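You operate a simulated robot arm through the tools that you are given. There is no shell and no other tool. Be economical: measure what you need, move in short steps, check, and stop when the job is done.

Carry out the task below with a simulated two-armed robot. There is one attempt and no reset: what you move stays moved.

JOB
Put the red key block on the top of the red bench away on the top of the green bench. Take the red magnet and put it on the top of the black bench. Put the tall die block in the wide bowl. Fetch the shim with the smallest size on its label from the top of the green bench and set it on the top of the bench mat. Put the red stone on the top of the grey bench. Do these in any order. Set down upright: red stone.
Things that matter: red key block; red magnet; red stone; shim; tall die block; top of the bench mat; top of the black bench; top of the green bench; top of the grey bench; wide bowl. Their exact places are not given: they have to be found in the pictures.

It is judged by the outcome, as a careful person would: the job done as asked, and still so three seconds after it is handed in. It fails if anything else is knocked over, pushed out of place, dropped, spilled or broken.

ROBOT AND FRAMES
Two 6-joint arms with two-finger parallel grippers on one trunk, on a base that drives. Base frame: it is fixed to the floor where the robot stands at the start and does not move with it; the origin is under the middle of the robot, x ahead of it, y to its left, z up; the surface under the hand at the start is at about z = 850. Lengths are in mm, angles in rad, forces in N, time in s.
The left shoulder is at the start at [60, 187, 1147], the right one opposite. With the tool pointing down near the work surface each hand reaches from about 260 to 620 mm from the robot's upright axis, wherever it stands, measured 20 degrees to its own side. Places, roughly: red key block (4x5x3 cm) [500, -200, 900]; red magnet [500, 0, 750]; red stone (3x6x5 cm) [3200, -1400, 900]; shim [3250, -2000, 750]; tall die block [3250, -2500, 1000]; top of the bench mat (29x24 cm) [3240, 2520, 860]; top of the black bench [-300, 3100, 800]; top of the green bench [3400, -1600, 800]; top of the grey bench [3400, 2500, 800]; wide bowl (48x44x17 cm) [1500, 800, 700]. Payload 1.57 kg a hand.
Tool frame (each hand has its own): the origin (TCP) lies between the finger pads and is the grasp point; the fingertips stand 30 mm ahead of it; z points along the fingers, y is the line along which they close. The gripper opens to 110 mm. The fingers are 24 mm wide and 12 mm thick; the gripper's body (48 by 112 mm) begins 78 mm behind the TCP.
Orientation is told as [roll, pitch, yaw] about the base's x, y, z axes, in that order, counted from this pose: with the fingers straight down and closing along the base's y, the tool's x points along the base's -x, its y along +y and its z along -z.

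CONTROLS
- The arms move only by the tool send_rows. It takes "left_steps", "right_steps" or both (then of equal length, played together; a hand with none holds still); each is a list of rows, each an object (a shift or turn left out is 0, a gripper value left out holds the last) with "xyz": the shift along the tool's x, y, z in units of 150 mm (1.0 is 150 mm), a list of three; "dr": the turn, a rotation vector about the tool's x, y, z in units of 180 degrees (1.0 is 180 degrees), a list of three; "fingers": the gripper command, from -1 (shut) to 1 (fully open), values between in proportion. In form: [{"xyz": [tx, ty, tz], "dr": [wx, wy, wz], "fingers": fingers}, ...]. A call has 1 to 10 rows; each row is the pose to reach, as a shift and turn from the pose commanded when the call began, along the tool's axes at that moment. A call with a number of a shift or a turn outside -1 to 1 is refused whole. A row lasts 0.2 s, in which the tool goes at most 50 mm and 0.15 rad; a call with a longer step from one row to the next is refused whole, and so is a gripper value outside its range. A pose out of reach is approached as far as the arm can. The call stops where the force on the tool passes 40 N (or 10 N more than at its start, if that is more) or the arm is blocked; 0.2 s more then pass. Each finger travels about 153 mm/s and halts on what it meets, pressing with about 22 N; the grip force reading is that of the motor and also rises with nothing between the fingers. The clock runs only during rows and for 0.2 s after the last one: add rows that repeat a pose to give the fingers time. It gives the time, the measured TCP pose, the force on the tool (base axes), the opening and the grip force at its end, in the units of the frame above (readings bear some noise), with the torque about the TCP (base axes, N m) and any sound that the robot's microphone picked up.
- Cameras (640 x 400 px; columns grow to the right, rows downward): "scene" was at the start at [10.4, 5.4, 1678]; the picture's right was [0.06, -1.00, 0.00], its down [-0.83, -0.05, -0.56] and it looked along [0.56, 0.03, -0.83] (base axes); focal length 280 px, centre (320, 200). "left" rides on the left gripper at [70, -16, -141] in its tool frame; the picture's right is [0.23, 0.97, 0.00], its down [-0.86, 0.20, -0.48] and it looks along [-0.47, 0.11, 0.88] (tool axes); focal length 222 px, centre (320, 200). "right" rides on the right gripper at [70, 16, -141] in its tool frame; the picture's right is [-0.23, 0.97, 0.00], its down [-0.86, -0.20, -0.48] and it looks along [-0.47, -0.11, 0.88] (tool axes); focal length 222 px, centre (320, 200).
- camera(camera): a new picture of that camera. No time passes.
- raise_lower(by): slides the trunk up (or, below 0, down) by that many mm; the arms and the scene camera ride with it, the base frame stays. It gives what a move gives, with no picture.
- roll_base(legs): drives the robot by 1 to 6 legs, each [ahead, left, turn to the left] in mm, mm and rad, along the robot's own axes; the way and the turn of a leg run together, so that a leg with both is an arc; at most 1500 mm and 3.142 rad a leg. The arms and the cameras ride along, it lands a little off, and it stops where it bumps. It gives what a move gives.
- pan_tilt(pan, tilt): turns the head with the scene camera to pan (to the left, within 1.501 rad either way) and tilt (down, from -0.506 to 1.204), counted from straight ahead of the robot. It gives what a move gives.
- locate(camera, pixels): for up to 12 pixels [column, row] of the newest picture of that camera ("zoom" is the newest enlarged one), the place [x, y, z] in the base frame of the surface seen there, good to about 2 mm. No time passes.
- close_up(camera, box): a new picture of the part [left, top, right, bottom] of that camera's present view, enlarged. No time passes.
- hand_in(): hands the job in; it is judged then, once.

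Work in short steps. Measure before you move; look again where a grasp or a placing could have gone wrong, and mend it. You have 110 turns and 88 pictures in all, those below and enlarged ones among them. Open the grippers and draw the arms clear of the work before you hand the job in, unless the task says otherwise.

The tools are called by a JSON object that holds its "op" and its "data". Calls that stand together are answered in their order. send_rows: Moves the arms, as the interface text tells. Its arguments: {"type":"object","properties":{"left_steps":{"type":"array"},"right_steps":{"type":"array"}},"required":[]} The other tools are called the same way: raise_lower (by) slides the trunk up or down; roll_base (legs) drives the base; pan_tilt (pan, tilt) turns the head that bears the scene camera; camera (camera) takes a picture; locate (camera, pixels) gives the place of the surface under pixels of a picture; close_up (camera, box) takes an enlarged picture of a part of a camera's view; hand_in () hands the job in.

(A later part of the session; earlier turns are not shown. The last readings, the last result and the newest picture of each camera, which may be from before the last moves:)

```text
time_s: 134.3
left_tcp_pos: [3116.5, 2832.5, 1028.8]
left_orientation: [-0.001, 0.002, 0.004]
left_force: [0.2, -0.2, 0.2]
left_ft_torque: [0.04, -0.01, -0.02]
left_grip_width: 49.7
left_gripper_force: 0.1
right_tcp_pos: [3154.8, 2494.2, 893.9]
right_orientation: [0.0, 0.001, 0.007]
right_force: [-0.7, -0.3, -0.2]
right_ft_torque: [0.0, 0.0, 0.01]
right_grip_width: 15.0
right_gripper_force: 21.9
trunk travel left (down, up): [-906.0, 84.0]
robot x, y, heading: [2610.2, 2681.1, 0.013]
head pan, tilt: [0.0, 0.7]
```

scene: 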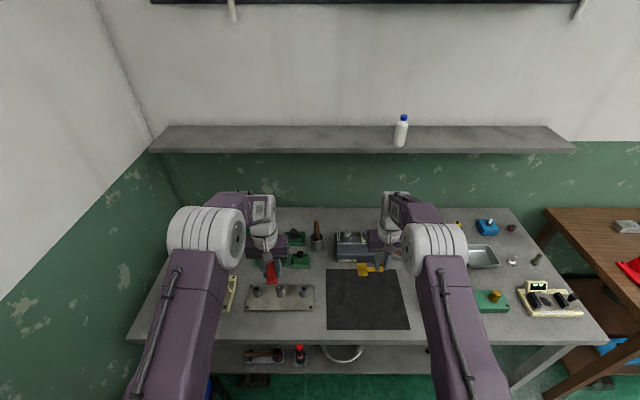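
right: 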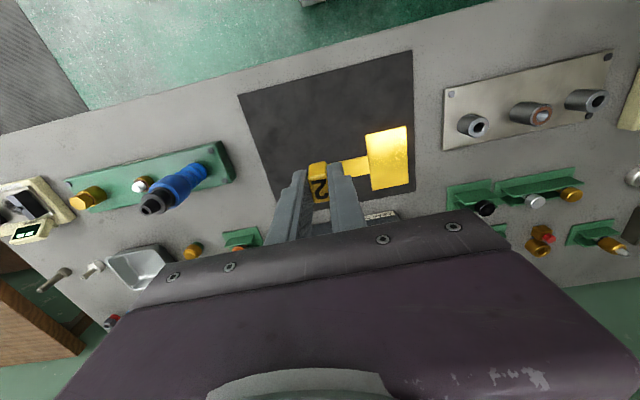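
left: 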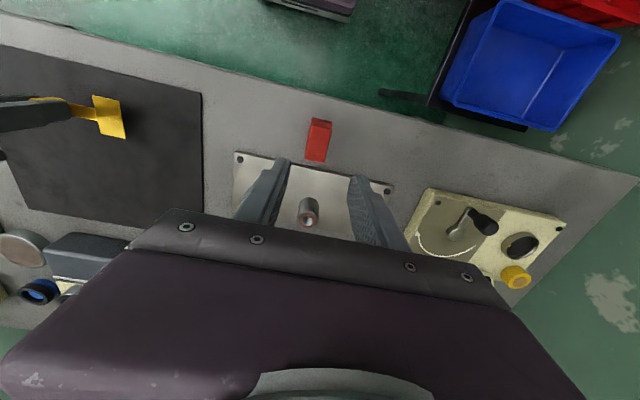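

Still no contact force; two more millimetres.

{"op": "raise_lower", "data": {"by": -2}}

{"op": "close_up", "data": {"camera": "left", "box": [0, 60, 200, 185]}}

```text
time_s: 134.8
left_tcp_pos: [3116.1, 2832.5, 1029.1]
left_orientation: [0.0, 0.0, 0.005]
left_force: [0.8, -0.1, -0.4]
left_ft_torque: [0.04, -0.02, 0.01]
left_grip_width: 49.3
left_gripper_force: 0.0
right_tcp_pos: [3155.5, 2492.8, 892.5]
right_orientation: [0.0, -0.002, 0.008]
right_force: [0.2, -1.1, 10.7]
right_ft_torque: [0.02, 0.08, 0.02]
right_grip_width: 15.2
right_gripper_force: 22.1
trunk travel left (down, up): [-904.0, 86.0]
robot x, y, heading: [2610.3, 2683.5, 0.004]
head pan, tilt: [0.0, 0.7]
```

```text
3.20 times, centred on (100, 122) of left
```

zoom: 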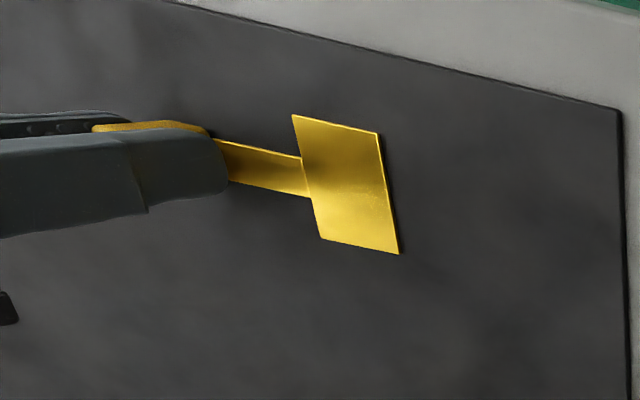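

Contact at 10.7 N. I open modestly and lift with the trunk.

{"op": "send_rows", "data": {"right_steps": [{"xyz": [0, 0, 0], "fingers": -0.4}, {"xyz": [0, 0, 0]}]}}

{"op": "raise_lower", "data": {"by": 80}}

{"op": "camera", "data": {"camera": "right"}}

```text
time_s: 135.4
left_tcp_pos: [3115.3, 2832.9, 1026.8]
left_orientation: [0.001, 0.0, 0.003]
left_force: [-0.2, -0.3, 0.2]
left_ft_torque: [0.04, 0.0, 0.0]
left_grip_width: 49.4
left_gripper_force: 0.1
right_tcp_pos: [3154.8, 2494.6, 891.2]
right_orientation: [0.0, 0.0, 0.008]
right_force: [-0.1, 0.6, -0.3]
right_ft_torque: [0.02, -0.04, -0.02]
right_grip_width: 33.0
right_gripper_force: 0.0
trunk travel left (down, up): [-904.0, 86.0]
robot x, y, heading: [2611.5, 2687.1, 0.009]
head pan, tilt: [0.0, 0.7]
```

```text
time_s: 136.6
left_tcp_pos: [3116.2, 2832.4, 1107.8]
left_orientation: [0.0, 0.0, 0.002]
left_force: [0.7, -0.8, 0.3]
left_ft_torque: [0.0, -0.04, -0.01]
left_grip_width: 49.5
left_gripper_force: 0.0
right_tcp_pos: [3154.3, 2493.2, 971.0]
right_orientation: [0.0, 0.003, 0.006]
right_force: [-0.6, 0.6, 0.1]
right_ft_torque: [-0.01, 0.01, 0.04]
right_grip_width: 33.0
right_gripper_force: 0.0
trunk travel left (down, up): [-984.0, 6.0]
robot x, y, heading: [2607.7, 2683.3, 0.005]
head pan, tilt: [0.0, 0.7]
```

```text
31 pictures are left
```

right: 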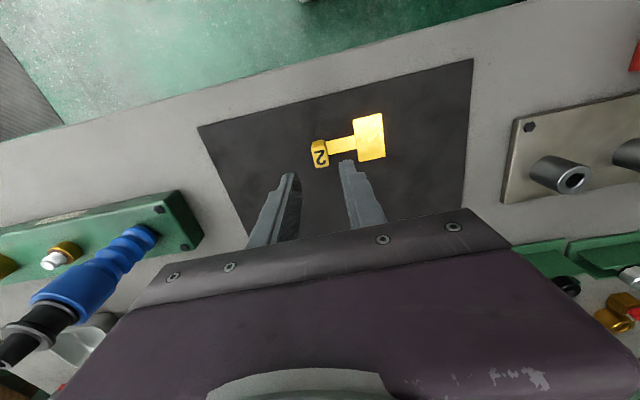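

The shim lies on the mat. I raise the right arm, back off and strafe right toward the white bench.

{"op": "send_rows", "data": {"right_steps": [{"xyz": [0.1, 0, -0.25]}, {"xyz": [0.2, 0, -0.5]}, {"xyz": [0.3, 0, -0.75]}, {"xyz": [0.4, 0, -1.0]}]}}

{"op": "roll_base", "data": {"legs": [[-300, 0, -0.005], [0, -1500, 0], [0, -1500, 0], [0, -1500, 0]]}}

{"op": "pan_tilt", "data": {"pan": -0.6, "tilt": 0.6}}

{"op": "camera", "data": {"camera": "scene"}}

```text
time_s: 137.6
left_tcp_pos: [3115.5, 2833.2, 1107.5]
left_orientation: [-0.001, 0.001, 0.003]
left_force: [-0.2, 0.1, -0.2]
left_ft_torque: [0.04, -0.05, -0.03]
left_grip_width: 49.4
left_gripper_force: 0.0
right_tcp_pos: [3182.7, 2492.0, 1051.3]
right_orientation: [0.0, 0.004, 0.007]
right_force: [0.2, 0.2, -0.4]
right_ft_torque: [0.0, 0.02, 0.0]
right_grip_width: 33.2
right_gripper_force: 0.0
right hand out of reach, approached as far as the arm can: row 1, 2, 3, 4
trunk travel left (down, up): [-984.0, 6.0]
robot x, y, heading: [2610.0, 2687.0, 0.003]
head pan, tilt: [0.0, 0.7]
```

```text
time_s: 160.9
left_tcp_pos: [2901.2, -1700.6, 1107.6]
left_orientation: [0.0, 0.0, 0.009]
left_force: [0.5, 0.2, -0.5]
left_ft_torque: [0.01, -0.01, 0.0]
left_grip_width: 49.6
left_gripper_force: 0.1
right_tcp_pos: [2970.3, -2041.6, 1052.6]
right_orientation: [0.001, 0.003, 0.012]
right_force: [-0.2, 0.1, -0.7]
right_ft_torque: [0.0, -0.01, -0.01]
right_grip_width: 32.8
right_gripper_force: 0.1
trunk travel left (down, up): [-984.0, 6.0]
robot x, y, heading: [2395.2, -1852.8, 0.005]
head pan, tilt: [0.0, 0.7]
```

```text
time_s: 161.9
left_tcp_pos: [2900.7, -1701.9, 1108.9]
left_orientation: [0.0, 0.002, 0.01]
left_force: [-0.1, 0.3, 0.1]
left_ft_torque: [0.05, -0.03, -0.02]
left_grip_width: 49.3
left_gripper_force: 0.1
right_tcp_pos: [2971.4, -2042.3, 1052.3]
right_orientation: [0.0, 0.002, 0.012]
right_force: [-0.6, 0.2, -0.8]
right_ft_torque: [0.03, 0.0, 0.04]
right_grip_width: 32.8
right_gripper_force: 0.0
trunk travel left (down, up): [-984.0, 6.0]
robot x, y, heading: [2394.7, -1848.7, 0.01]
head pan, tilt: [-0.6, 0.6]
```

```text
30 pictures are left
```

scene: 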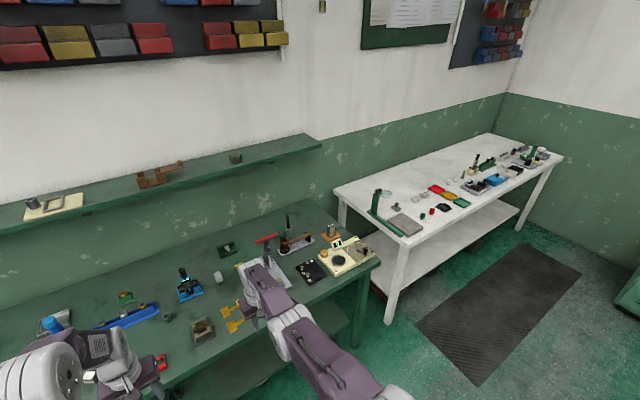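

A metal block on a small wooden plate at scene (331,232) may be the tall die block. I zoom there.

{"op": "close_up", "data": {"camera": "scene", "box": [270, 205, 390, 285]}}

{"op": "locate", "data": {"camera": "zoom", "pixels": [[322, 130], [322, 105], [345, 160], [300, 150], [400, 200], [380, 270], [110, 80]]}}

{"op": "close_up", "data": {"camera": "scene", "box": [340, 170, 480, 250]}}

```text
5.00 times, centred on (330, 245) of scene
```

zoom: 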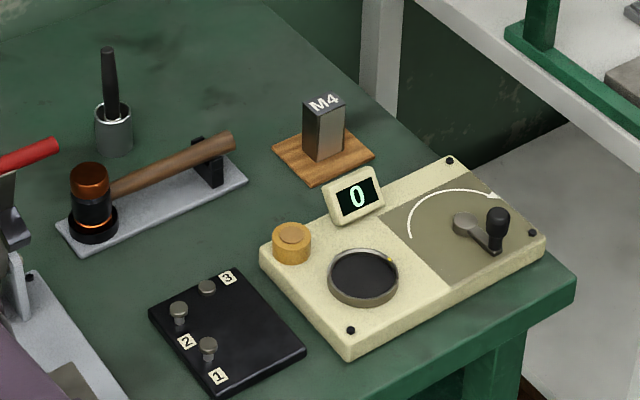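

```text
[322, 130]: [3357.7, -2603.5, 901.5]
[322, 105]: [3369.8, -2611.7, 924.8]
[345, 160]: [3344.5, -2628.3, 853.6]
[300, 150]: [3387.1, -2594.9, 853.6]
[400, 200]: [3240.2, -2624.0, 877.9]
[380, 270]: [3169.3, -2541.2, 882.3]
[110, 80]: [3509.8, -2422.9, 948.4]
```

```text
4.57 times, centred on (410, 210) of scene
```

zoom: 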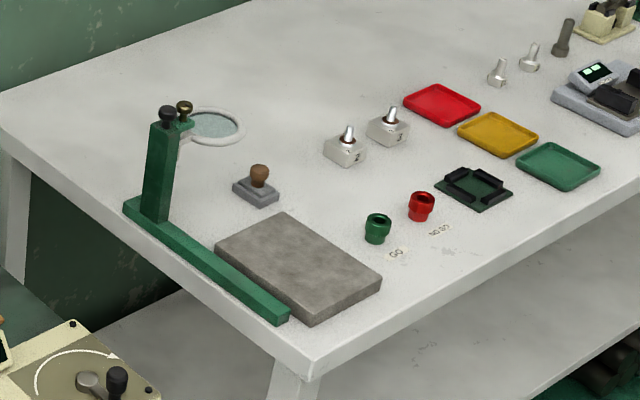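

The "M4" block standing on the wooden plate at ≈(3363,-2610), z 853–928 is the tall die block. I check with the right wrist camera how far the robot's base extends forward, to know how close I can drive.

{"op": "camera", "data": {"camera": "right"}}

{"op": "locate", "data": {"camera": "right", "pixels": [[345, 4], [345, 12], [345, 18], [310, 20], [380, 6]]}}

{"op": "locate", "data": {"camera": "scene", "pixels": [[378, 262], [360, 270], [405, 240], [338, 190], [345, 205], [412, 238], [355, 345], [398, 290]]}}

```text
27 pictures are left
```

right: 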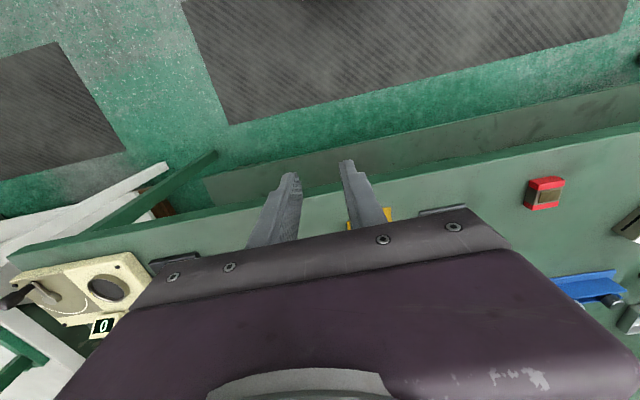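

```text
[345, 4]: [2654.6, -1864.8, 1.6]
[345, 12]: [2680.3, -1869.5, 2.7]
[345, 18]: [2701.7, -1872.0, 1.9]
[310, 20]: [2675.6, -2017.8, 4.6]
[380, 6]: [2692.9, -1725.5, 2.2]
```

```text
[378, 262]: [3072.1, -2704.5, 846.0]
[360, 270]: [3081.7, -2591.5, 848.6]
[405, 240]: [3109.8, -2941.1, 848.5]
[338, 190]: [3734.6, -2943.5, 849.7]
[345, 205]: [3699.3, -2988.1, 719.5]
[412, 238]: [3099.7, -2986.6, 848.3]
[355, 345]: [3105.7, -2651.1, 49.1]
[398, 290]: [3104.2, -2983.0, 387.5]
```

The base reaches less than 260 mm ahead, so I can drive to 275 mm from the bench edge. While clear of the bench I lower the trunk, retract the left hand and raise the right one.

{"op": "raise_lower", "data": {"by": -159}}

{"op": "send_rows", "data": {"left_steps": [{"xyz": [0.2, 0, -0.2]}, {"xyz": [0.4, 0, -0.4]}, {"xyz": [0.6, 0, -0.6]}, {"xyz": [0.8, 0, -0.8]}, {"xyz": [1.0, 0, -1.0]}], "right_steps": [{"xyz": [0.1, 0, -0.15]}, {"xyz": [0.2, 0, -0.3]}, {"xyz": [0.3, 0, -0.45]}, {"xyz": [0.35, 0, -0.6]}, {"xyz": [0.4, 0, -0.7]}]}}

```text
time_s: 163.7
left_tcp_pos: [2901.2, -1701.3, 948.9]
left_orientation: [0.0, -0.001, 0.009]
left_force: [0.1, 0.0, -0.2]
left_ft_torque: [0.02, 0.01, 0.0]
left_grip_width: 49.3
left_gripper_force: 0.0
right_tcp_pos: [2970.1, -2042.6, 892.7]
right_orientation: [-0.001, 0.004, 0.013]
right_force: [0.3, -0.6, 0.1]
right_ft_torque: [-0.04, 0.0, 0.02]
right_grip_width: 33.0
right_gripper_force: 0.2
trunk travel left (down, up): [-825.0, 165.0]
robot x, y, heading: [2393.9, -1852.2, 0.007]
head pan, tilt: [-0.6, 0.6]
```

```text
time_s: 164.9
left_tcp_pos: [2748.3, -1701.4, 1098.4]
left_orientation: [-0.001, -0.003, 0.01]
left_force: [-1.1, -0.4, -0.2]
left_ft_torque: [0.0, -0.03, -0.02]
left_grip_width: 49.4
left_gripper_force: 0.0
right_tcp_pos: [2984.6, -2042.5, 955.9]
right_orientation: [0.001, 0.003, 0.012]
right_force: [-0.3, 0.2, -0.6]
right_ft_torque: [0.03, -0.05, -0.01]
right_grip_width: 33.1
right_gripper_force: 0.1
right hand out of reach, approached as far as the arm can: row 1, 2, 3, 4, 5
trunk travel left (down, up): [-825.0, 165.0]
robot x, y, heading: [2395.8, -1853.9, 0.008]
head pan, tilt: [-0.6, 0.6]
```

The right arm's commanded pose is still beyond reach; I pull it back further.

{"op": "send_rows", "data": {"right_steps": [{"xyz": [0.25, 0, 0]}, {"xyz": [0.5, 0, 0]}, {"xyz": [0.75, 0, 0]}, {"xyz": [1.0, 0, 0]}]}}

```text
time_s: 165.9
left_tcp_pos: [2751.2, -1701.4, 1098.3]
left_orientation: [-0.001, 0.001, 0.007]
left_force: [0.1, -0.2, -0.5]
left_ft_torque: [-0.01, 0.01, -0.01]
left_grip_width: 49.6
left_gripper_force: 0.1
right_tcp_pos: [2983.6, -2043.6, 947.0]
right_orientation: [0.0, 0.006, 0.012]
right_force: [0.5, 0.3, -1.3]
right_ft_torque: [-0.01, -0.01, -0.01]
right_grip_width: 32.9
right_gripper_force: 0.2
right hand out of reach, approached as far as the arm can: row 1, 2, 3, 4
trunk travel left (down, up): [-825.0, 165.0]
robot x, y, heading: [2397.0, -1849.9, 0.012]
head pan, tilt: [-0.6, 0.6]
```

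Readings suggest the commanded point is still some 0.5 m beyond reach; I pull back repeatedly with checks.

{"op": "send_rows", "data": {"right_steps": [{"xyz": [0.33, 0, 0]}, {"xyz": [0.66, 0, 0]}, {"xyz": [1.0, 0, 0]}]}}

{"op": "send_rows", "data": {"right_steps": [{"xyz": [0.33, 0, 0]}, {"xyz": [0.66, 0, 0]}, {"xyz": [1.0, 0, 0]}]}}

```text
refused: row 3 steps farther than a row can; nothing moved
```

```text
refused: row 3 steps farther than a row can; nothing moved
```

{"op": "send_rows", "data": {"right_steps": [{"xyz": [0.25, 0, 0]}, {"xyz": [0.5, 0, 0]}, {"xyz": [0.75, 0, 0]}, {"xyz": [1.0, 0, 0]}]}}

{"op": "send_rows", "data": {"right_steps": [{"xyz": [0.25, 0, 0]}, {"xyz": [0.5, 0, 0]}, {"xyz": [0.75, 0, 0]}, {"xyz": [1.0, 0, 0]}]}}

```text
time_s: 166.9
left_tcp_pos: [2751.2, -1701.7, 1098.7]
left_orientation: [-0.001, 0.0, 0.009]
left_force: [-0.4, 0.1, 0.0]
left_ft_torque: [0.01, 0.02, 0.0]
left_grip_width: 49.4
left_gripper_force: 0.0
right_tcp_pos: [2982.1, -2043.7, 933.4]
right_orientation: [-0.001, 0.006, 0.013]
right_force: [-0.5, -0.4, -0.2]
right_ft_torque: [0.06, -0.02, -0.02]
right_grip_width: 33.1
right_gripper_force: 0.0
right hand out of reach, approached as far as the arm can: row 1, 2, 3, 4
trunk travel left (down, up): [-825.0, 165.0]
robot x, y, heading: [2392.9, -1855.7, 0.006]
head pan, tilt: [-0.6, 0.6]
```

```text
time_s: 167.9
left_tcp_pos: [2749.9, -1701.1, 1097.5]
left_orientation: [0.001, 0.001, 0.008]
left_force: [-0.1, -0.1, 0.4]
left_ft_torque: [0.0, -0.01, -0.02]
left_grip_width: 49.4
left_gripper_force: 0.1
right_tcp_pos: [2978.1, -2043.7, 922.3]
right_orientation: [-0.001, 0.004, 0.011]
right_force: [-0.3, -0.7, 0.6]
right_ft_torque: [0.0, -0.03, -0.01]
right_grip_width: 32.9
right_gripper_force: 0.0
right hand out of reach, approached as far as the arm can: row 1, 2, 3, 4
trunk travel left (down, up): [-825.0, 165.0]
robot x, y, heading: [2397.0, -1853.3, 0.009]
head pan, tilt: [-0.6, 0.6]
```

{"op": "send_rows", "data": {"right_steps": [{"xyz": [0.25, 0, -0.1]}, {"xyz": [0.5, 0, -0.2]}, {"xyz": [0.75, 0, -0.3]}, {"xyz": [1.0, 0, -0.4]}]}}

{"op": "send_rows", "data": {"right_steps": [{"xyz": [0.25, 0, -0.1]}, {"xyz": [0.5, 0, -0.2]}, {"xyz": [0.75, 0, -0.3]}, {"xyz": [1.0, 0, -0.4]}]}}

```text
time_s: 168.9
left_tcp_pos: [2751.2, -1701.2, 1097.0]
left_orientation: [0.0, 0.0, 0.01]
left_force: [0.5, 0.8, 0.0]
left_ft_torque: [-0.01, -0.02, -0.01]
left_grip_width: 49.3
left_gripper_force: 0.0
right_tcp_pos: [2981.2, -2045.3, 932.9]
right_orientation: [0.0, 0.004, 0.013]
right_force: [0.5, 0.0, 0.1]
right_ft_torque: [-0.03, 0.0, 0.01]
right_grip_width: 33.1
right_gripper_force: 0.0
right hand out of reach, approached as far as the arm can: row 1, 2, 3, 4
trunk travel left (down, up): [-825.0, 165.0]
robot x, y, heading: [2396.4, -1849.6, 0.009]
head pan, tilt: [-0.6, 0.6]
```

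```text
time_s: 169.9
left_tcp_pos: [2750.4, -1701.7, 1098.6]
left_orientation: [0.0, 0.0, 0.008]
left_force: [0.2, 0.2, -0.6]
left_ft_torque: [0.01, 0.02, 0.01]
left_grip_width: 49.6
left_gripper_force: 0.0
right_tcp_pos: [2981.7, -2045.5, 935.2]
right_orientation: [-0.001, 0.005, 0.011]
right_force: [0.4, 0.7, -0.1]
right_ft_torque: [0.01, 0.02, 0.02]
right_grip_width: 33.0
right_gripper_force: 0.1
right hand out of reach, approached as far as the arm can: row 1, 2, 3, 4
trunk travel left (down, up): [-825.0, 165.0]
robot x, y, heading: [2397.3, -1848.8, 0.008]
head pan, tilt: [-0.6, 0.6]
```

The arm seems stuck at a stretched singularity. I try small inward steps combined with upward motion.

{"op": "send_rows", "data": {"right_steps": [{"xyz": [0.02, 0, 0]}, {"xyz": [0.05, 0, 0]}, {"xyz": [0.1, 0, 0]}, {"xyz": [0.15, 0, 0]}, {"xyz": [0.2, 0, 0]}]}}

{"op": "send_rows", "data": {"right_steps": [{"xyz": [0, 0, -0.1]}, {"xyz": [0, 0, -0.2]}, {"xyz": [0, 0, -0.4]}, {"xyz": [0, 0, -0.6]}, {"xyz": [0, 0, -0.8]}, {"xyz": [0, 0, -1.0]}]}}

```text
time_s: 171.1
left_tcp_pos: [2750.5, -1701.3, 1097.5]
left_orientation: [0.002, 0.0, 0.009]
left_force: [-0.3, 0.2, -0.7]
left_ft_torque: [0.01, 0.0, -0.01]
left_grip_width: 49.6
left_gripper_force: 0.1
right_tcp_pos: [2981.4, -2044.7, 936.0]
right_orientation: [-0.002, 0.006, 0.013]
right_force: [0.4, 0.6, 0.4]
right_ft_torque: [0.0, 0.0, 0.03]
right_grip_width: 33.1
right_gripper_force: 0.1
right hand out of reach, approached as far as the arm can: row 2, 3, 4, 5
trunk travel left (down, up): [-825.0, 165.0]
robot x, y, heading: [2394.7, -1854.4, 0.009]
head pan, tilt: [-0.6, 0.6]
```

```text
time_s: 172.5
left_tcp_pos: [2749.6, -1701.7, 1097.2]
left_orientation: [0.0, -0.002, 0.008]
left_force: [0.2, 0.4, -0.4]
left_ft_torque: [0.0, -0.02, -0.01]
left_grip_width: 49.6
left_gripper_force: 0.1
right_tcp_pos: [2993.7, -2042.2, 1085.2]
right_orientation: [0.0, 0.006, 0.014]
right_force: [-0.4, -0.8, -0.8]
right_ft_torque: [-0.03, -0.03, 0.01]
right_grip_width: 32.7
right_gripper_force: 0.1
right hand out of reach, approached as far as the arm can: row 2, 3, 4, 5, 6
trunk travel left (down, up): [-825.0, 165.0]
robot x, y, heading: [2396.1, -1851.7, 0.01]
head pan, tilt: [-0.6, 0.6]
```

The solver follows the straight-arm sphere. I go up past shoulder height, then straight down so that the elbow bends the right way.

{"op": "send_rows", "data": {"right_steps": [{"xyz": [0, 0, -0.2]}, {"xyz": [0, 0, -0.4]}, {"xyz": [0, 0, -0.6]}, {"xyz": [0, 0, -0.8]}, {"xyz": [0, 0, -1.0]}]}}

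{"op": "send_rows", "data": {"right_steps": [{"xyz": [0.02, 0, 0.1]}, {"xyz": [0.04, 0, 0.2]}, {"xyz": [0.06, 0, 0.3]}, {"xyz": [0.08, 0, 0.4]}, {"xyz": [0.1, 0, 0.5]}]}}

```text
time_s: 173.7
left_tcp_pos: [2751.0, -1701.3, 1099.0]
left_orientation: [0.001, 0.0, 0.008]
left_force: [0.1, -0.2, -0.7]
left_ft_torque: [0.02, -0.01, 0.0]
left_grip_width: 49.4
left_gripper_force: 0.1
right_tcp_pos: [2970.2, -2040.5, 1220.2]
right_orientation: [0.0, 0.003, 0.01]
right_force: [0.0, -0.9, -0.1]
right_ft_torque: [-0.01, -0.03, -0.01]
right_grip_width: 33.0
right_gripper_force: 0.1
right hand out of reach, approached as far as the arm can: row 2, 3, 4, 5
trunk travel left (down, up): [-825.0, 165.0]
robot x, y, heading: [2396.8, -1849.9, 0.017]
head pan, tilt: [-0.6, 0.6]
```

```text
time_s: 174.9
left_tcp_pos: [2750.5, -1702.0, 1097.1]
left_orientation: [-0.001, 0.0, 0.009]
left_force: [-1.1, -0.1, 0.4]
left_ft_torque: [-0.02, 0.0, 0.0]
left_grip_width: 49.5
left_gripper_force: 0.0
right_tcp_pos: [2982.2, -2043.4, 1170.5]
right_orientation: [0.0, 0.006, 0.013]
right_force: [-1.5, 0.0, 0.1]
right_ft_torque: [0.03, -0.03, -0.02]
right_grip_width: 32.8
right_gripper_force: 0.0
right hand out of reach, approached as far as the arm can: row 1, 2, 3, 4, 5
trunk travel left (down, up): [-825.0, 165.0]
robot x, y, heading: [2395.7, -1848.8, 0.015]
head pan, tilt: [-0.6, 0.6]
```

Tangential motion doesn't bend the elbow; I try pitching the tool inward while pulling back, which should turn the elbow the right way.

{"op": "send_rows", "data": {"right_steps": [{"xyz": [0.12, 0, 0], "dr": [0, 0.03, 0]}, {"xyz": [0.24, 0, 0], "dr": [0, 0.06, 0]}, {"xyz": [0.36, 0, 0], "dr": [0, 0.09, 0]}, {"xyz": [0.48, 0, 0], "dr": [0, 0.12, 0]}, {"xyz": [0.6, 0, 0], "dr": [0, 0.15, 0]}, {"xyz": [0.72, 0, 0], "dr": [0, 0.18, 0]}, {"xyz": [0.84, 0, 0], "dr": [0, 0.21, 0]}, {"xyz": [0.96, 0, 0], "dr": [0, 0.24, 0]}]}}

```text
time_s: 176.7
left_tcp_pos: [2750.9, -1701.7, 1097.6]
left_orientation: [0.0, -0.001, 0.009]
left_force: [0.6, -0.6, 0.1]
left_ft_torque: [0.0, -0.02, -0.04]
left_grip_width: 49.5
left_gripper_force: 0.1
right_tcp_pos: [2813.5, -2044.3, 1161.9]
right_orientation: [-0.001, 0.756, 0.012]
right_force: [0.5, -0.2, -0.1]
right_ft_torque: [0.0, 0.03, 0.01]
right_grip_width: 33.2
right_gripper_force: 0.1
right hand out of reach, approached as far as the arm can: row 2, 3, 4, 5, 6, 7, 8
trunk travel left (down, up): [-825.0, 165.0]
robot x, y, heading: [2393.0, -1848.4, 0.008]
head pan, tilt: [-0.6, 0.6]
```

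The elbow has bent. I turn the tool back upright at this retracted position.

{"op": "send_rows", "data": {"right_steps": [{"dr": [0, -0.03, 0]}, {"dr": [0, -0.06, 0]}, {"dr": [0, -0.09, 0]}, {"dr": [0, -0.12, 0]}, {"dr": [0, -0.15, 0]}, {"dr": [0, -0.18, 0]}, {"dr": [0, -0.21, 0]}, {"dr": [0, -0.24, 0]}]}}

```text
time_s: 178.5
left_tcp_pos: [2749.4, -1701.0, 1098.1]
left_orientation: [0.001, 0.0, 0.01]
left_force: [-0.6, 0.3, -0.5]
left_ft_torque: [0.03, -0.03, -0.03]
left_grip_width: 49.7
left_gripper_force: 0.1
right_tcp_pos: [2812.2, -2043.1, 1162.8]
right_orientation: [0.0, 0.002, 0.011]
right_force: [-0.2, -0.1, 0.7]
right_ft_torque: [0.0, 0.0, -0.01]
right_grip_width: 33.3
right_gripper_force: 0.1
trunk travel left (down, up): [-825.0, 165.0]
robot x, y, heading: [2395.9, -1852.4, 0.01]
head pan, tilt: [-0.6, 0.6]
```

Right arm is free again. I tuck the left hand further back/up, lower the trunk 80 mm, and drive so that the right hand comes before the die block.

{"op": "send_rows", "data": {"left_steps": [{"xyz": [0.2, 0, -0.2]}, {"xyz": [0.4, 0, -0.4]}]}}

{"op": "raise_lower", "data": {"by": -80}}

{"op": "roll_base", "data": {"legs": [[0, -570, -0.01], [400, 0, 0]]}}

{"op": "camera", "data": {"camera": "right"}}

```text
time_s: 179.1
left_tcp_pos: [2686.6, -1703.1, 1159.9]
left_orientation: [0.001, -0.001, 0.006]
left_force: [-0.3, 0.3, 0.2]
left_ft_torque: [-0.03, -0.03, 0.0]
left_grip_width: 49.6
left_gripper_force: 0.0
right_tcp_pos: [2811.6, -2042.8, 1163.2]
right_orientation: [0.0, 0.0, 0.012]
right_force: [-0.2, -0.6, 0.3]
right_ft_torque: [0.04, -0.06, -0.02]
right_grip_width: 33.1
right_gripper_force: 0.1
trunk travel left (down, up): [-825.0, 165.0]
robot x, y, heading: [2396.8, -1849.1, 0.014]
head pan, tilt: [-0.6, 0.6]
```

```text
time_s: 180.3
left_tcp_pos: [2689.7, -1701.6, 1079.5]
left_orientation: [0.0, -0.001, 0.009]
left_force: [-0.4, 0.0, 0.9]
left_ft_torque: [-0.04, -0.02, 0.01]
left_grip_width: 49.0
left_gripper_force: 0.0
right_tcp_pos: [2814.5, -2042.9, 1082.7]
right_orientation: [0.001, 0.004, 0.013]
right_force: [0.5, -1.1, -0.7]
right_ft_torque: [0.01, -0.01, -0.01]
right_grip_width: 33.3
right_gripper_force: 0.1
trunk travel left (down, up): [-745.0, 245.0]
robot x, y, heading: [2396.4, -1848.9, 0.012]
head pan, tilt: [-0.6, 0.6]
```

```text
time_s: 185.6
left_tcp_pos: [3089.3, -2269.5, 1079.7]
left_orientation: [0.0, 0.001, 0.001]
left_force: [0.8, -0.4, -0.6]
left_ft_torque: [0.01, 0.01, 0.0]
left_grip_width: 49.5
left_gripper_force: 0.0
right_tcp_pos: [3209.9, -2610.5, 1084.1]
right_orientation: [0.001, 0.004, 0.006]
right_force: [0.3, 0.4, 0.5]
right_ft_torque: [0.02, -0.05, 0.02]
right_grip_width: 32.9
right_gripper_force: 0.0
trunk travel left (down, up): [-745.0, 245.0]
robot x, y, heading: [2796.9, -2417.3, 0.007]
head pan, tilt: [-0.6, 0.6]
```

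```text
26 pictures are left
```

right: 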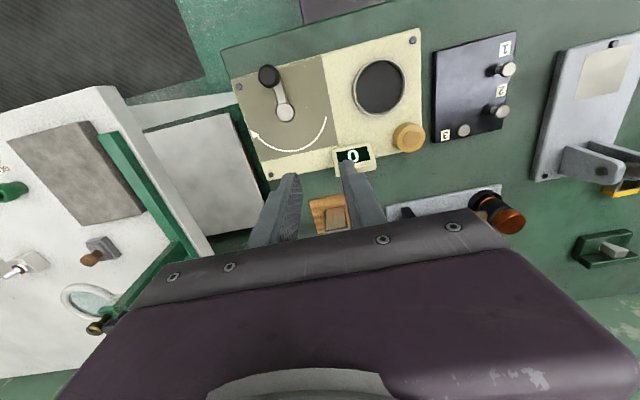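

The block is at right-cam (335,215). I get a closer view from the scene camera to measure its top.

{"op": "camera", "data": {"camera": "scene"}}

{"op": "close_up", "data": {"camera": "right", "box": [280, 170, 400, 245]}}

{"op": "locate", "data": {"camera": "zoom", "pixels": [[240, 205], [340, 195], [355, 290], [255, 300], [295, 250], [170, 175], [330, 155]]}}

```text
25 pictures are left
```

scene: 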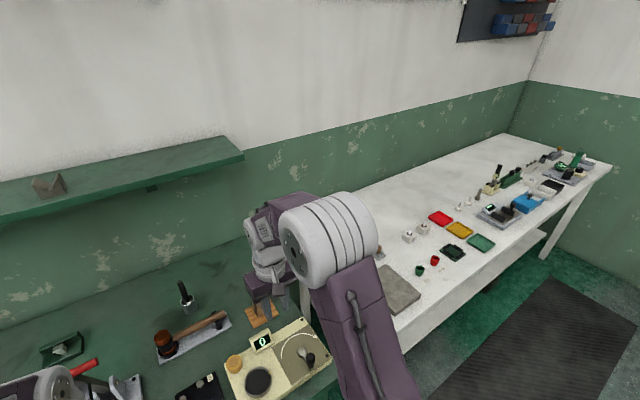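

```text
5.33 times, centred on (340, 208) of right
```

zoom: 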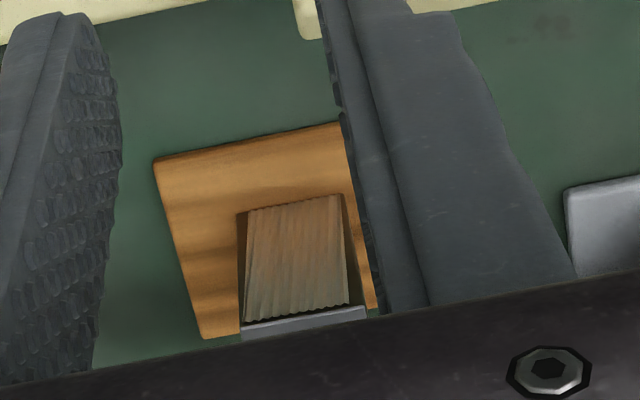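

```text
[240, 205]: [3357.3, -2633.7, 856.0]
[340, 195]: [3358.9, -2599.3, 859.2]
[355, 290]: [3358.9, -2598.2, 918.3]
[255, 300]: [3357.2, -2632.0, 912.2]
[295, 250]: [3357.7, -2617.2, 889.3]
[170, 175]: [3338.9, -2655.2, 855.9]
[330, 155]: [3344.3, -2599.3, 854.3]
```

Front face at x≈3358, y −2634…−2597. I locate points on the top face to find its depth.

{"op": "locate", "data": {"camera": "zoom", "pixels": [[245, 328], [360, 312], [300, 318], [300, 325], [300, 332], [362, 300], [243, 270]]}}

{"op": "close_up", "data": {"camera": "scene", "box": [230, 270, 310, 340]}}

```text
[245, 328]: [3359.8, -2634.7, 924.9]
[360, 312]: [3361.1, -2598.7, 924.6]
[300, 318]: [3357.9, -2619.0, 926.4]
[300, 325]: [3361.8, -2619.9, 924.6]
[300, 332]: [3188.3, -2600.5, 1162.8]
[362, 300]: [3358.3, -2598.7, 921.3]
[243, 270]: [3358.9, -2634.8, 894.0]
```

```text
5.71 times, centred on (270, 305) of scene
```

zoom: 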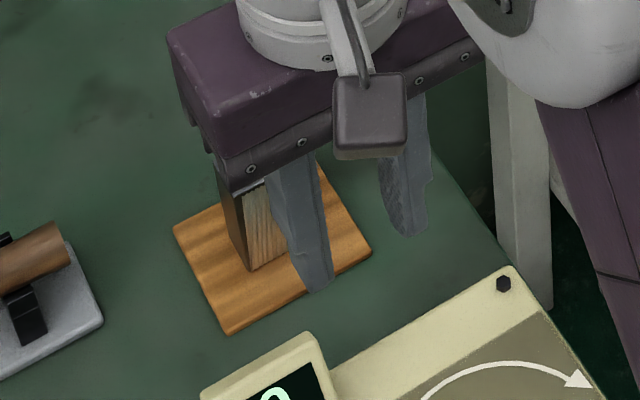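

Block centre ≈(3371,-2617), 37 mm wide in y, top 926. I move above it with 80 mm opening.

{"op": "send_rows", "data": {"right_steps": [{"xyz": [-0.2, -0.02, 0.05], "fingers": 0.45}, {"xyz": [-0.4, -0.04, 0.1]}, {"xyz": [-0.6, -0.047, 0.15]}, {"xyz": [-0.8, -0.047, 0.2]}, {"xyz": [-1.0, -0.047, 0.25]}]}}

{"op": "camera", "data": {"camera": "right"}}

```text
time_s: 186.8
left_tcp_pos: [3092.3, -2270.4, 1079.4]
left_orientation: [0.003, 0.003, 0.002]
left_force: [0.8, 0.6, 0.1]
left_ft_torque: [0.0, 0.06, -0.01]
left_grip_width: 49.4
left_gripper_force: 0.0
right_tcp_pos: [3363.9, -2619.2, 1044.2]
right_orientation: [0.001, 0.007, 0.005]
right_force: [-0.4, 0.7, -0.7]
right_ft_torque: [0.01, 0.02, -0.02]
right_grip_width: 79.9
right_gripper_force: 0.0
trunk travel left (down, up): [-745.0, 245.0]
robot x, y, heading: [2798.2, -2416.0, 0.001]
head pan, tilt: [-0.6, 0.6]
```

```text
22 pictures are left
```

right: 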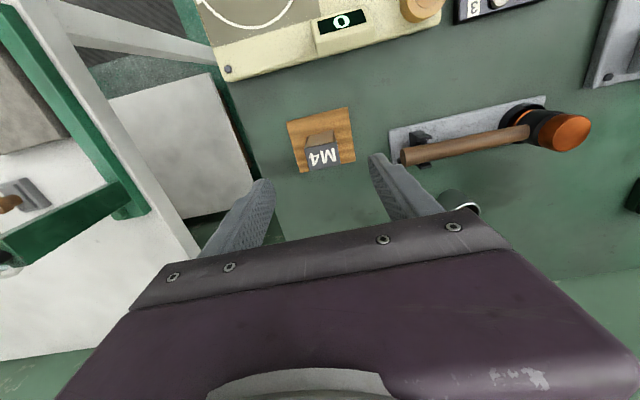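

{"op": "locate", "data": {"camera": "right", "pixels": [[306, 151], [338, 146], [340, 163], [309, 169], [323, 158], [402, 158], [420, 140], [289, 122], [354, 160]]}}

```text
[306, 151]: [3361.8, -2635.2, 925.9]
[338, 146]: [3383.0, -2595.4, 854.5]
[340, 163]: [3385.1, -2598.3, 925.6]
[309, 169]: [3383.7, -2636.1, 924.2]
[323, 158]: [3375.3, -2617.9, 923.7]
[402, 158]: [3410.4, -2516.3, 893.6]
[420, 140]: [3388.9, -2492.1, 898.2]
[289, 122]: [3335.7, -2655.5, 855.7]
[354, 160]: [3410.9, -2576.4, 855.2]
```

Block centre (3372,-2617); hammer handle end ≥50 mm from the finger. Descend and close.

{"op": "send_rows", "data": {"right_steps": [{"xyz": [-0.054, 0.013, 0.15]}, {"xyz": [-0.054, 0.013, 0.35]}, {"xyz": [-0.054, 0.013, 0.55]}, {"xyz": [-0.054, 0.013, 0.75]}, {"xyz": [-0.054, 0.013, 0.88]}, {"xyz": [-0.054, 0.013, 0.927]}, {"xyz": [-0.054, 0.013, 0.927], "fingers": -1}, {"xyz": [-0.054, 0.013, 0.927]}, {"xyz": [-0.054, 0.013, 0.927]}, {"xyz": [-0.054, 0.013, 0.927]}]}}

{"op": "send_rows", "data": {"right_steps": [{"xyz": [0, 0, -0.1]}, {"xyz": [0, 0, -0.3]}, {"xyz": [0, 0, -0.5]}, {"xyz": [0, 0, -0.7]}, {"xyz": [0, 0, -1.0]}]}}

{"op": "camera", "data": {"camera": "right"}}

```text
time_s: 189.0
left_tcp_pos: [3090.0, -2269.9, 1079.0]
left_orientation: [0.002, 0.0, 0.003]
left_force: [-0.4, 0.4, -0.7]
left_ft_torque: [0.01, 0.0, 0.0]
left_grip_width: 49.4
left_gripper_force: 0.0
right_tcp_pos: [3370.0, -2616.3, 904.8]
right_orientation: [0.001, 0.003, 0.004]
right_force: [0.0, -1.6, 0.4]
right_ft_torque: [-0.02, -0.03, -0.03]
right_grip_width: 40.0
right_gripper_force: 22.0
trunk travel left (down, up): [-745.0, 245.0]
robot x, y, heading: [2793.4, -2415.7, 0.004]
head pan, tilt: [-0.6, 0.6]
```

```text
time_s: 190.2
left_tcp_pos: [3089.8, -2270.5, 1078.7]
left_orientation: [0.002, 0.0, 0.002]
left_force: [0.6, -0.8, -0.8]
left_ft_torque: [-0.01, 0.01, 0.0]
left_grip_width: 49.6
left_gripper_force: 0.1
right_tcp_pos: [3371.2, -2616.2, 1055.9]
right_orientation: [-0.001, 0.002, 0.004]
right_force: [-1.0, -0.5, -6.1]
right_ft_torque: [0.02, -0.01, -0.03]
right_grip_width: 40.2
right_gripper_force: 22.3
trunk travel left (down, up): [-745.0, 245.0]
robot x, y, heading: [2791.3, -2420.8, 0.007]
head pan, tilt: [-0.6, 0.6]
```

```text
21 pictures are left
```

right: 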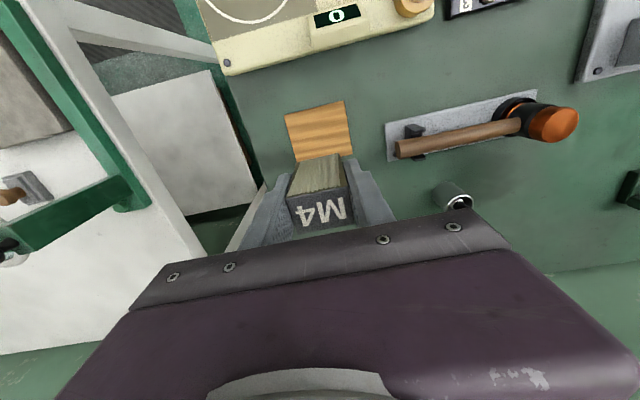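

The die block is held (6 N). I pull the hand in, back off, strafe left to y≈600 and turn around toward the wok.

{"op": "send_rows", "data": {"right_steps": [{"xyz": [0.2, 0, -0.05]}, {"xyz": [0.4, 0, -0.1]}, {"xyz": [0.6, 0, -0.15]}, {"xyz": [0.8, 0, -0.2]}, {"xyz": [1.0, 0, -0.2]}]}}

{"op": "roll_base", "data": {"legs": [[-400, 0, 0], [0, 1500, 0], [0, 1500, 0], [0, 0, 3.134]]}}

{"op": "pan_tilt", "data": {"pan": 0.0, "tilt": 0.8}}

{"op": "camera", "data": {"camera": "scene"}}

```text
time_s: 191.4
left_tcp_pos: [3088.6, -2271.6, 1079.3]
left_orientation: [0.001, 0.0, 0.001]
left_force: [-0.1, -0.5, 0.1]
left_ft_torque: [0.01, -0.02, -0.01]
left_grip_width: 49.6
left_gripper_force: 0.1
right_tcp_pos: [3219.2, -2620.8, 1084.1]
right_orientation: [-0.002, 0.001, 0.005]
right_force: [-1.7, -0.5, -6.5]
right_ft_torque: [0.03, -0.02, 0.01]
right_grip_width: 39.6
right_gripper_force: 21.7
trunk travel left (down, up): [-745.0, 245.0]
robot x, y, heading: [2793.3, -2417.1, -0.002]
head pan, tilt: [-0.6, 0.6]
```

```text
time_s: 215.2
left_tcp_pos: [2068.1, 475.3, 1078.2]
left_orientation: [0.002, 0.004, 3.069]
left_force: [0.3, 0.0, 0.4]
left_ft_torque: [0.02, -0.01, -0.02]
left_grip_width: 49.8
left_gripper_force: 0.0
right_tcp_pos: [1965.0, 834.8, 1084.0]
right_orientation: [0.0, 0.003, 3.073]
right_force: [-0.3, -0.6, -5.9]
right_ft_torque: [-0.01, -0.08, -0.03]
right_grip_width: 39.7
right_gripper_force: 22.1
trunk travel left (down, up): [-745.0, 245.0]
robot x, y, heading: [2377.9, 599.8, 3.07]
head pan, tilt: [-0.6, 0.6]
```

```text
time_s: 216.2
left_tcp_pos: [2069.8, 475.9, 1080.3]
left_orientation: [0.002, 0.001, 3.07]
left_force: [-0.1, 0.0, 0.0]
left_ft_torque: [0.04, -0.04, 0.0]
left_grip_width: 49.4
left_gripper_force: 0.0
right_tcp_pos: [1964.4, 834.8, 1084.4]
right_orientation: [0.0, 0.006, 3.074]
right_force: [-0.2, 0.4, -5.6]
right_ft_torque: [0.0, -0.03, 0.0]
right_grip_width: 40.0
right_gripper_force: 22.1
trunk travel left (down, up): [-745.0, 245.0]
robot x, y, heading: [2376.6, 598.7, 3.073]
head pan, tilt: [0.0, 0.799]
```

```text
20 pictures are left
```

scene: 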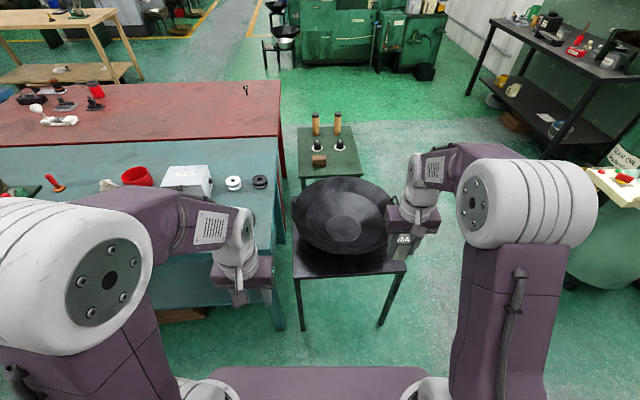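

The wok is at (345,215). I locate its floor, rim and the table.

{"op": "locate", "data": {"camera": "scene", "pixels": [[343, 228], [345, 205], [345, 184], [345, 250], [298, 212], [390, 210], [300, 270], [400, 268], [345, 275], [258, 180]]}}

```text
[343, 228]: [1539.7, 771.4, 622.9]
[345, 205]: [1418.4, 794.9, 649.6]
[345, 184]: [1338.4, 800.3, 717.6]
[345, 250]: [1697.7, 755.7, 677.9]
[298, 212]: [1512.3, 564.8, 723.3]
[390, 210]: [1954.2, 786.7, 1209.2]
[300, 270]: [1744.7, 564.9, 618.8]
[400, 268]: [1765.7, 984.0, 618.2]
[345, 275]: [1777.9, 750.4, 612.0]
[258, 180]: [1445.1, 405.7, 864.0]
```

Wok floor centre ≈(1540,777), z 623, rim ≈725. I raise the left hand, straighten the heading, drive up and lower the trunk 150 mm.

{"op": "send_rows", "data": {"left_steps": [{"xyz": [0, 0, -0.25]}, {"xyz": [0, 0, -0.5]}, {"xyz": [0, 0, -0.75]}, {"xyz": [0, 0, -1.0]}]}}

{"op": "roll_base", "data": {"legs": [[0, 0, 0.068], [275, 24, 0]]}}

{"op": "raise_lower", "data": {"by": -150}}

{"op": "camera", "data": {"camera": "scene"}}

```text
time_s: 217.2
left_tcp_pos: [2067.0, 477.6, 1229.7]
left_orientation: [0.001, 0.003, 3.07]
left_force: [-0.2, -0.1, 0.6]
left_ft_torque: [0.02, 0.0, 0.01]
left_grip_width: 49.4
left_gripper_force: 0.0
right_tcp_pos: [1965.8, 834.7, 1082.7]
right_orientation: [-0.001, 0.002, 3.073]
right_force: [0.0, 1.0, -6.8]
right_ft_torque: [0.01, 0.0, -0.03]
right_grip_width: 39.8
right_gripper_force: 22.1
trunk travel left (down, up): [-745.0, 245.0]
robot x, y, heading: [2374.5, 597.2, 3.07]
head pan, tilt: [0.0, 0.799]
```

```text
time_s: 219.6
left_tcp_pos: [1804.4, 434.4, 1229.9]
left_orientation: [0.003, -0.001, 3.133]
left_force: [0.9, -0.4, 0.3]
left_ft_torque: [-0.01, 0.02, 0.01]
left_grip_width: 49.5
left_gripper_force: 0.1
right_tcp_pos: [1681.6, 784.1, 1084.7]
right_orientation: [0.0, 0.003, 3.135]
right_force: [0.6, -0.6, -7.3]
right_ft_torque: [-0.01, -0.02, -0.01]
right_grip_width: 40.0
right_gripper_force: 21.5
trunk travel left (down, up): [-745.0, 245.0]
robot x, y, heading: [2105.3, 581.4, 3.134]
head pan, tilt: [0.0, 0.799]
```

```text
time_s: 221.4
left_tcp_pos: [1803.8, 435.1, 1080.7]
left_orientation: [0.001, 0.002, 3.131]
left_force: [0.1, -0.1, 0.7]
left_ft_torque: [-0.03, -0.03, 0.05]
left_grip_width: 49.5
left_gripper_force: 0.0
right_tcp_pos: [1680.1, 784.5, 933.8]
right_orientation: [0.001, 0.005, 3.136]
right_force: [0.2, 0.5, -7.1]
right_ft_torque: [-0.01, 0.0, -0.02]
right_grip_width: 39.9
right_gripper_force: 21.4
trunk travel left (down, up): [-595.0, 395.0]
robot x, y, heading: [2103.8, 576.6, 3.133]
head pan, tilt: [0.0, 0.799]
```

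```text
19 pictures are left
```

scene: 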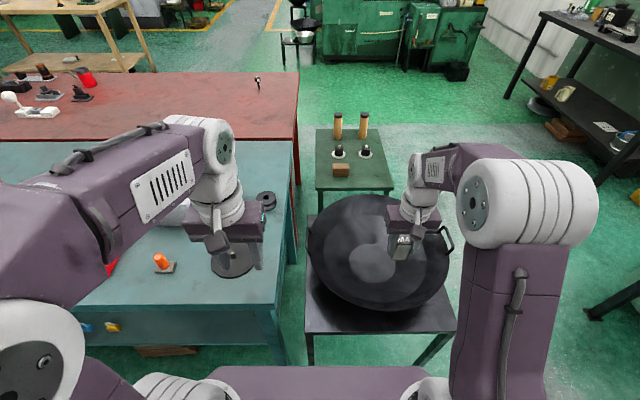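

Both hands clear. I relocate the wok's floor disc and rim from here.

{"op": "locate", "data": {"camera": "scene", "pixels": [[372, 262], [350, 262], [372, 245], [372, 280], [372, 197], [372, 308], [310, 240], [447, 265], [445, 240]]}}

{"op": "camera", "data": {"camera": "right"}}

```text
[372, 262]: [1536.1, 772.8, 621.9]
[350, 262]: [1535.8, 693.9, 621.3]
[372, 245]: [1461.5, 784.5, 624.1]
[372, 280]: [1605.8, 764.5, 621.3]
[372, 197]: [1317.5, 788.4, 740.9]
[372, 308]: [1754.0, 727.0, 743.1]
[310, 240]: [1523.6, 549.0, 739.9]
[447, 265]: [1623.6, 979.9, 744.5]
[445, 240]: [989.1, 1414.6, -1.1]
```

```text
18 pictures are left
```

right: 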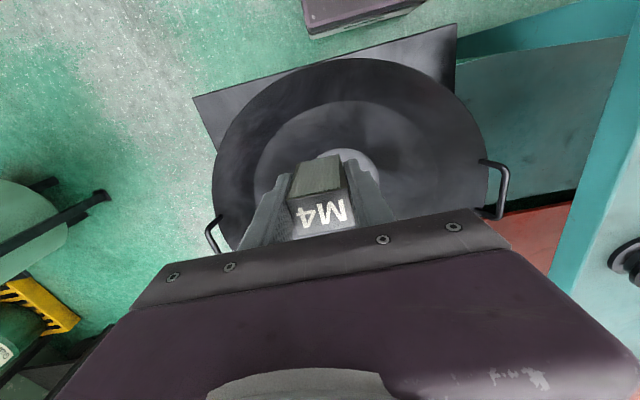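

Flat wok floor spans about x 1460–1605, y 690–850 at z 622. I aim for (1556,772) to keep away from the arm's limit.

{"op": "send_rows", "data": {"right_steps": [{"xyz": [-0.17, 0.02, 0.05]}, {"xyz": [-0.34, 0.04, 0.1]}, {"xyz": [-0.51, 0.06, 0.15]}, {"xyz": [-0.68, 0.08, 0.25]}, {"xyz": [-0.827, 0.083, 0.4]}]}}

{"op": "send_rows", "data": {"right_steps": [{"xyz": [0, 0, 0.2]}, {"xyz": [0, 0, 0.4]}, {"xyz": [0, 0, 0.6]}, {"xyz": [0, 0, 0.8]}, {"xyz": [0, 0, 0.95]}]}}

{"op": "camera", "data": {"camera": "right"}}

```text
time_s: 222.6
left_tcp_pos: [1802.7, 435.9, 1079.4]
left_orientation: [0.003, 0.0, 3.133]
left_force: [-0.5, -0.6, 0.6]
left_ft_torque: [0.05, 0.0, -0.01]
left_grip_width: 49.6
left_gripper_force: 0.1
right_tcp_pos: [1553.4, 772.2, 873.0]
right_orientation: [-0.001, 0.005, 3.138]
right_force: [-0.5, 0.9, -6.3]
right_ft_torque: [-0.02, -0.04, -0.03]
right_grip_width: 39.8
right_gripper_force: 21.7
trunk travel left (down, up): [-595.0, 395.0]
robot x, y, heading: [2102.3, 574.0, 3.129]
head pan, tilt: [0.0, 0.799]
```

```text
time_s: 223.8
left_tcp_pos: [1803.7, 434.9, 1079.5]
left_orientation: [0.002, 0.001, 3.133]
left_force: [0.1, 0.6, -0.6]
left_ft_torque: [-0.03, -0.03, 0.0]
left_grip_width: 49.5
left_gripper_force: 0.1
right_tcp_pos: [1556.0, 773.0, 730.1]
right_orientation: [0.001, 0.005, 3.137]
right_force: [-0.1, 0.7, -6.4]
right_ft_torque: [0.0, -0.04, 0.0]
right_grip_width: 40.2
right_gripper_force: 21.7
trunk travel left (down, up): [-595.0, 395.0]
robot x, y, heading: [2098.1, 577.0, 3.135]
head pan, tilt: [0.0, 0.799]
```

```text
17 pictures are left
```

right: 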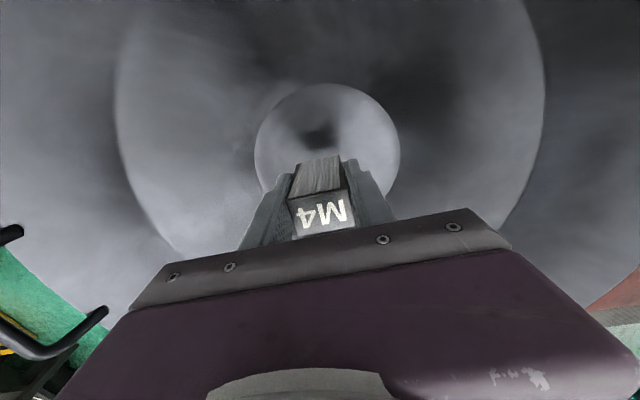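

Block is over the floor disc. Lower gently until contact.

{"op": "send_rows", "data": {"right_steps": [{"xyz": [0, 0, 0.12]}, {"xyz": [0, 0, 0.22]}, {"xyz": [0, 0, 0.29]}, {"xyz": [0, 0, 0.33]}, {"xyz": [0, 0, 0.35]}, {"xyz": [0, 0, 0.365]}, {"xyz": [0, 0, 0.375]}]}}

```text
time_s: 225.4
left_tcp_pos: [1803.2, 436.1, 1079.2]
left_orientation: [0.003, 0.001, 3.133]
left_force: [0.2, -1.0, 0.5]
left_ft_torque: [-0.03, -0.01, 0.01]
left_grip_width: 49.5
left_gripper_force: 0.0
right_tcp_pos: [1557.0, 773.2, 675.7]
right_orientation: [0.001, 0.006, 3.137]
right_force: [-0.6, -0.6, -6.3]
right_ft_torque: [0.0, -0.01, 0.0]
right_grip_width: 39.9
right_gripper_force: 22.0
trunk travel left (down, up): [-595.0, 395.0]
robot x, y, heading: [2101.0, 576.3, 3.133]
head pan, tilt: [0.0, 0.799]
```

No contact yet; continue down a few millimetres.

{"op": "send_rows", "data": {"right_steps": [{"xyz": [0, 0, 0.013]}, {"xyz": [0, 0, 0.026]}, {"xyz": [0, 0, 0.039]}, {"xyz": [0, 0, 0.052]}]}}

```text
time_s: 226.4
left_tcp_pos: [1806.3, 435.2, 1080.5]
left_orientation: [0.0, -0.003, 3.132]
left_force: [-0.8, -0.2, 0.5]
left_ft_torque: [-0.04, 0.0, -0.02]
left_grip_width: 49.4
left_gripper_force: 0.1
right_tcp_pos: [1557.2, 772.9, 670.8]
right_orientation: [0.001, -0.001, 3.136]
right_force: [-2.3, 2.3, 19.8]
right_ft_torque: [-0.15, 0.09, -0.05]
right_grip_width: 39.7
right_gripper_force: 22.0
trunk travel left (down, up): [-595.0, 395.0]
robot x, y, heading: [2102.2, 575.6, 3.132]
head pan, tilt: [0.0, 0.799]
```

Firm contact. Ease up, open slowly, and lift.

{"op": "send_rows", "data": {"right_steps": [{"xyz": [0, 0, -0.018]}, {"xyz": [0, 0, -0.018], "fingers": -0.1}, {"xyz": [0, 0, -0.018], "fingers": 0.1}, {"xyz": [0, 0, -0.018]}, {"xyz": [0, 0, -0.15]}, {"xyz": [0, 0, -0.4]}, {"xyz": [0, 0, -0.7]}, {"xyz": [0, 0, -1.0]}]}}

{"op": "camera", "data": {"camera": "right"}}

```text
time_s: 228.2
left_tcp_pos: [1805.8, 435.0, 1079.9]
left_orientation: [0.0, 0.001, 3.133]
left_force: [-0.7, -0.1, -0.2]
left_ft_torque: [0.0, -0.03, 0.01]
left_grip_width: 49.5
left_gripper_force: 0.0
right_tcp_pos: [1556.7, 771.2, 818.6]
right_orientation: [0.001, 0.004, 3.137]
right_force: [0.6, 0.2, -0.1]
right_ft_torque: [-0.02, 0.03, 0.0]
right_grip_width: 60.4
right_gripper_force: 0.2
trunk travel left (down, up): [-595.0, 395.0]
robot x, y, heading: [2104.4, 577.4, 3.135]
head pan, tilt: [0.0, 0.799]
```

```text
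16 pictures are left
```

right: 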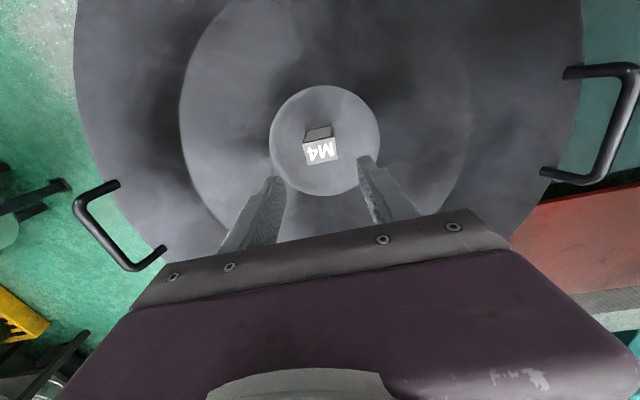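

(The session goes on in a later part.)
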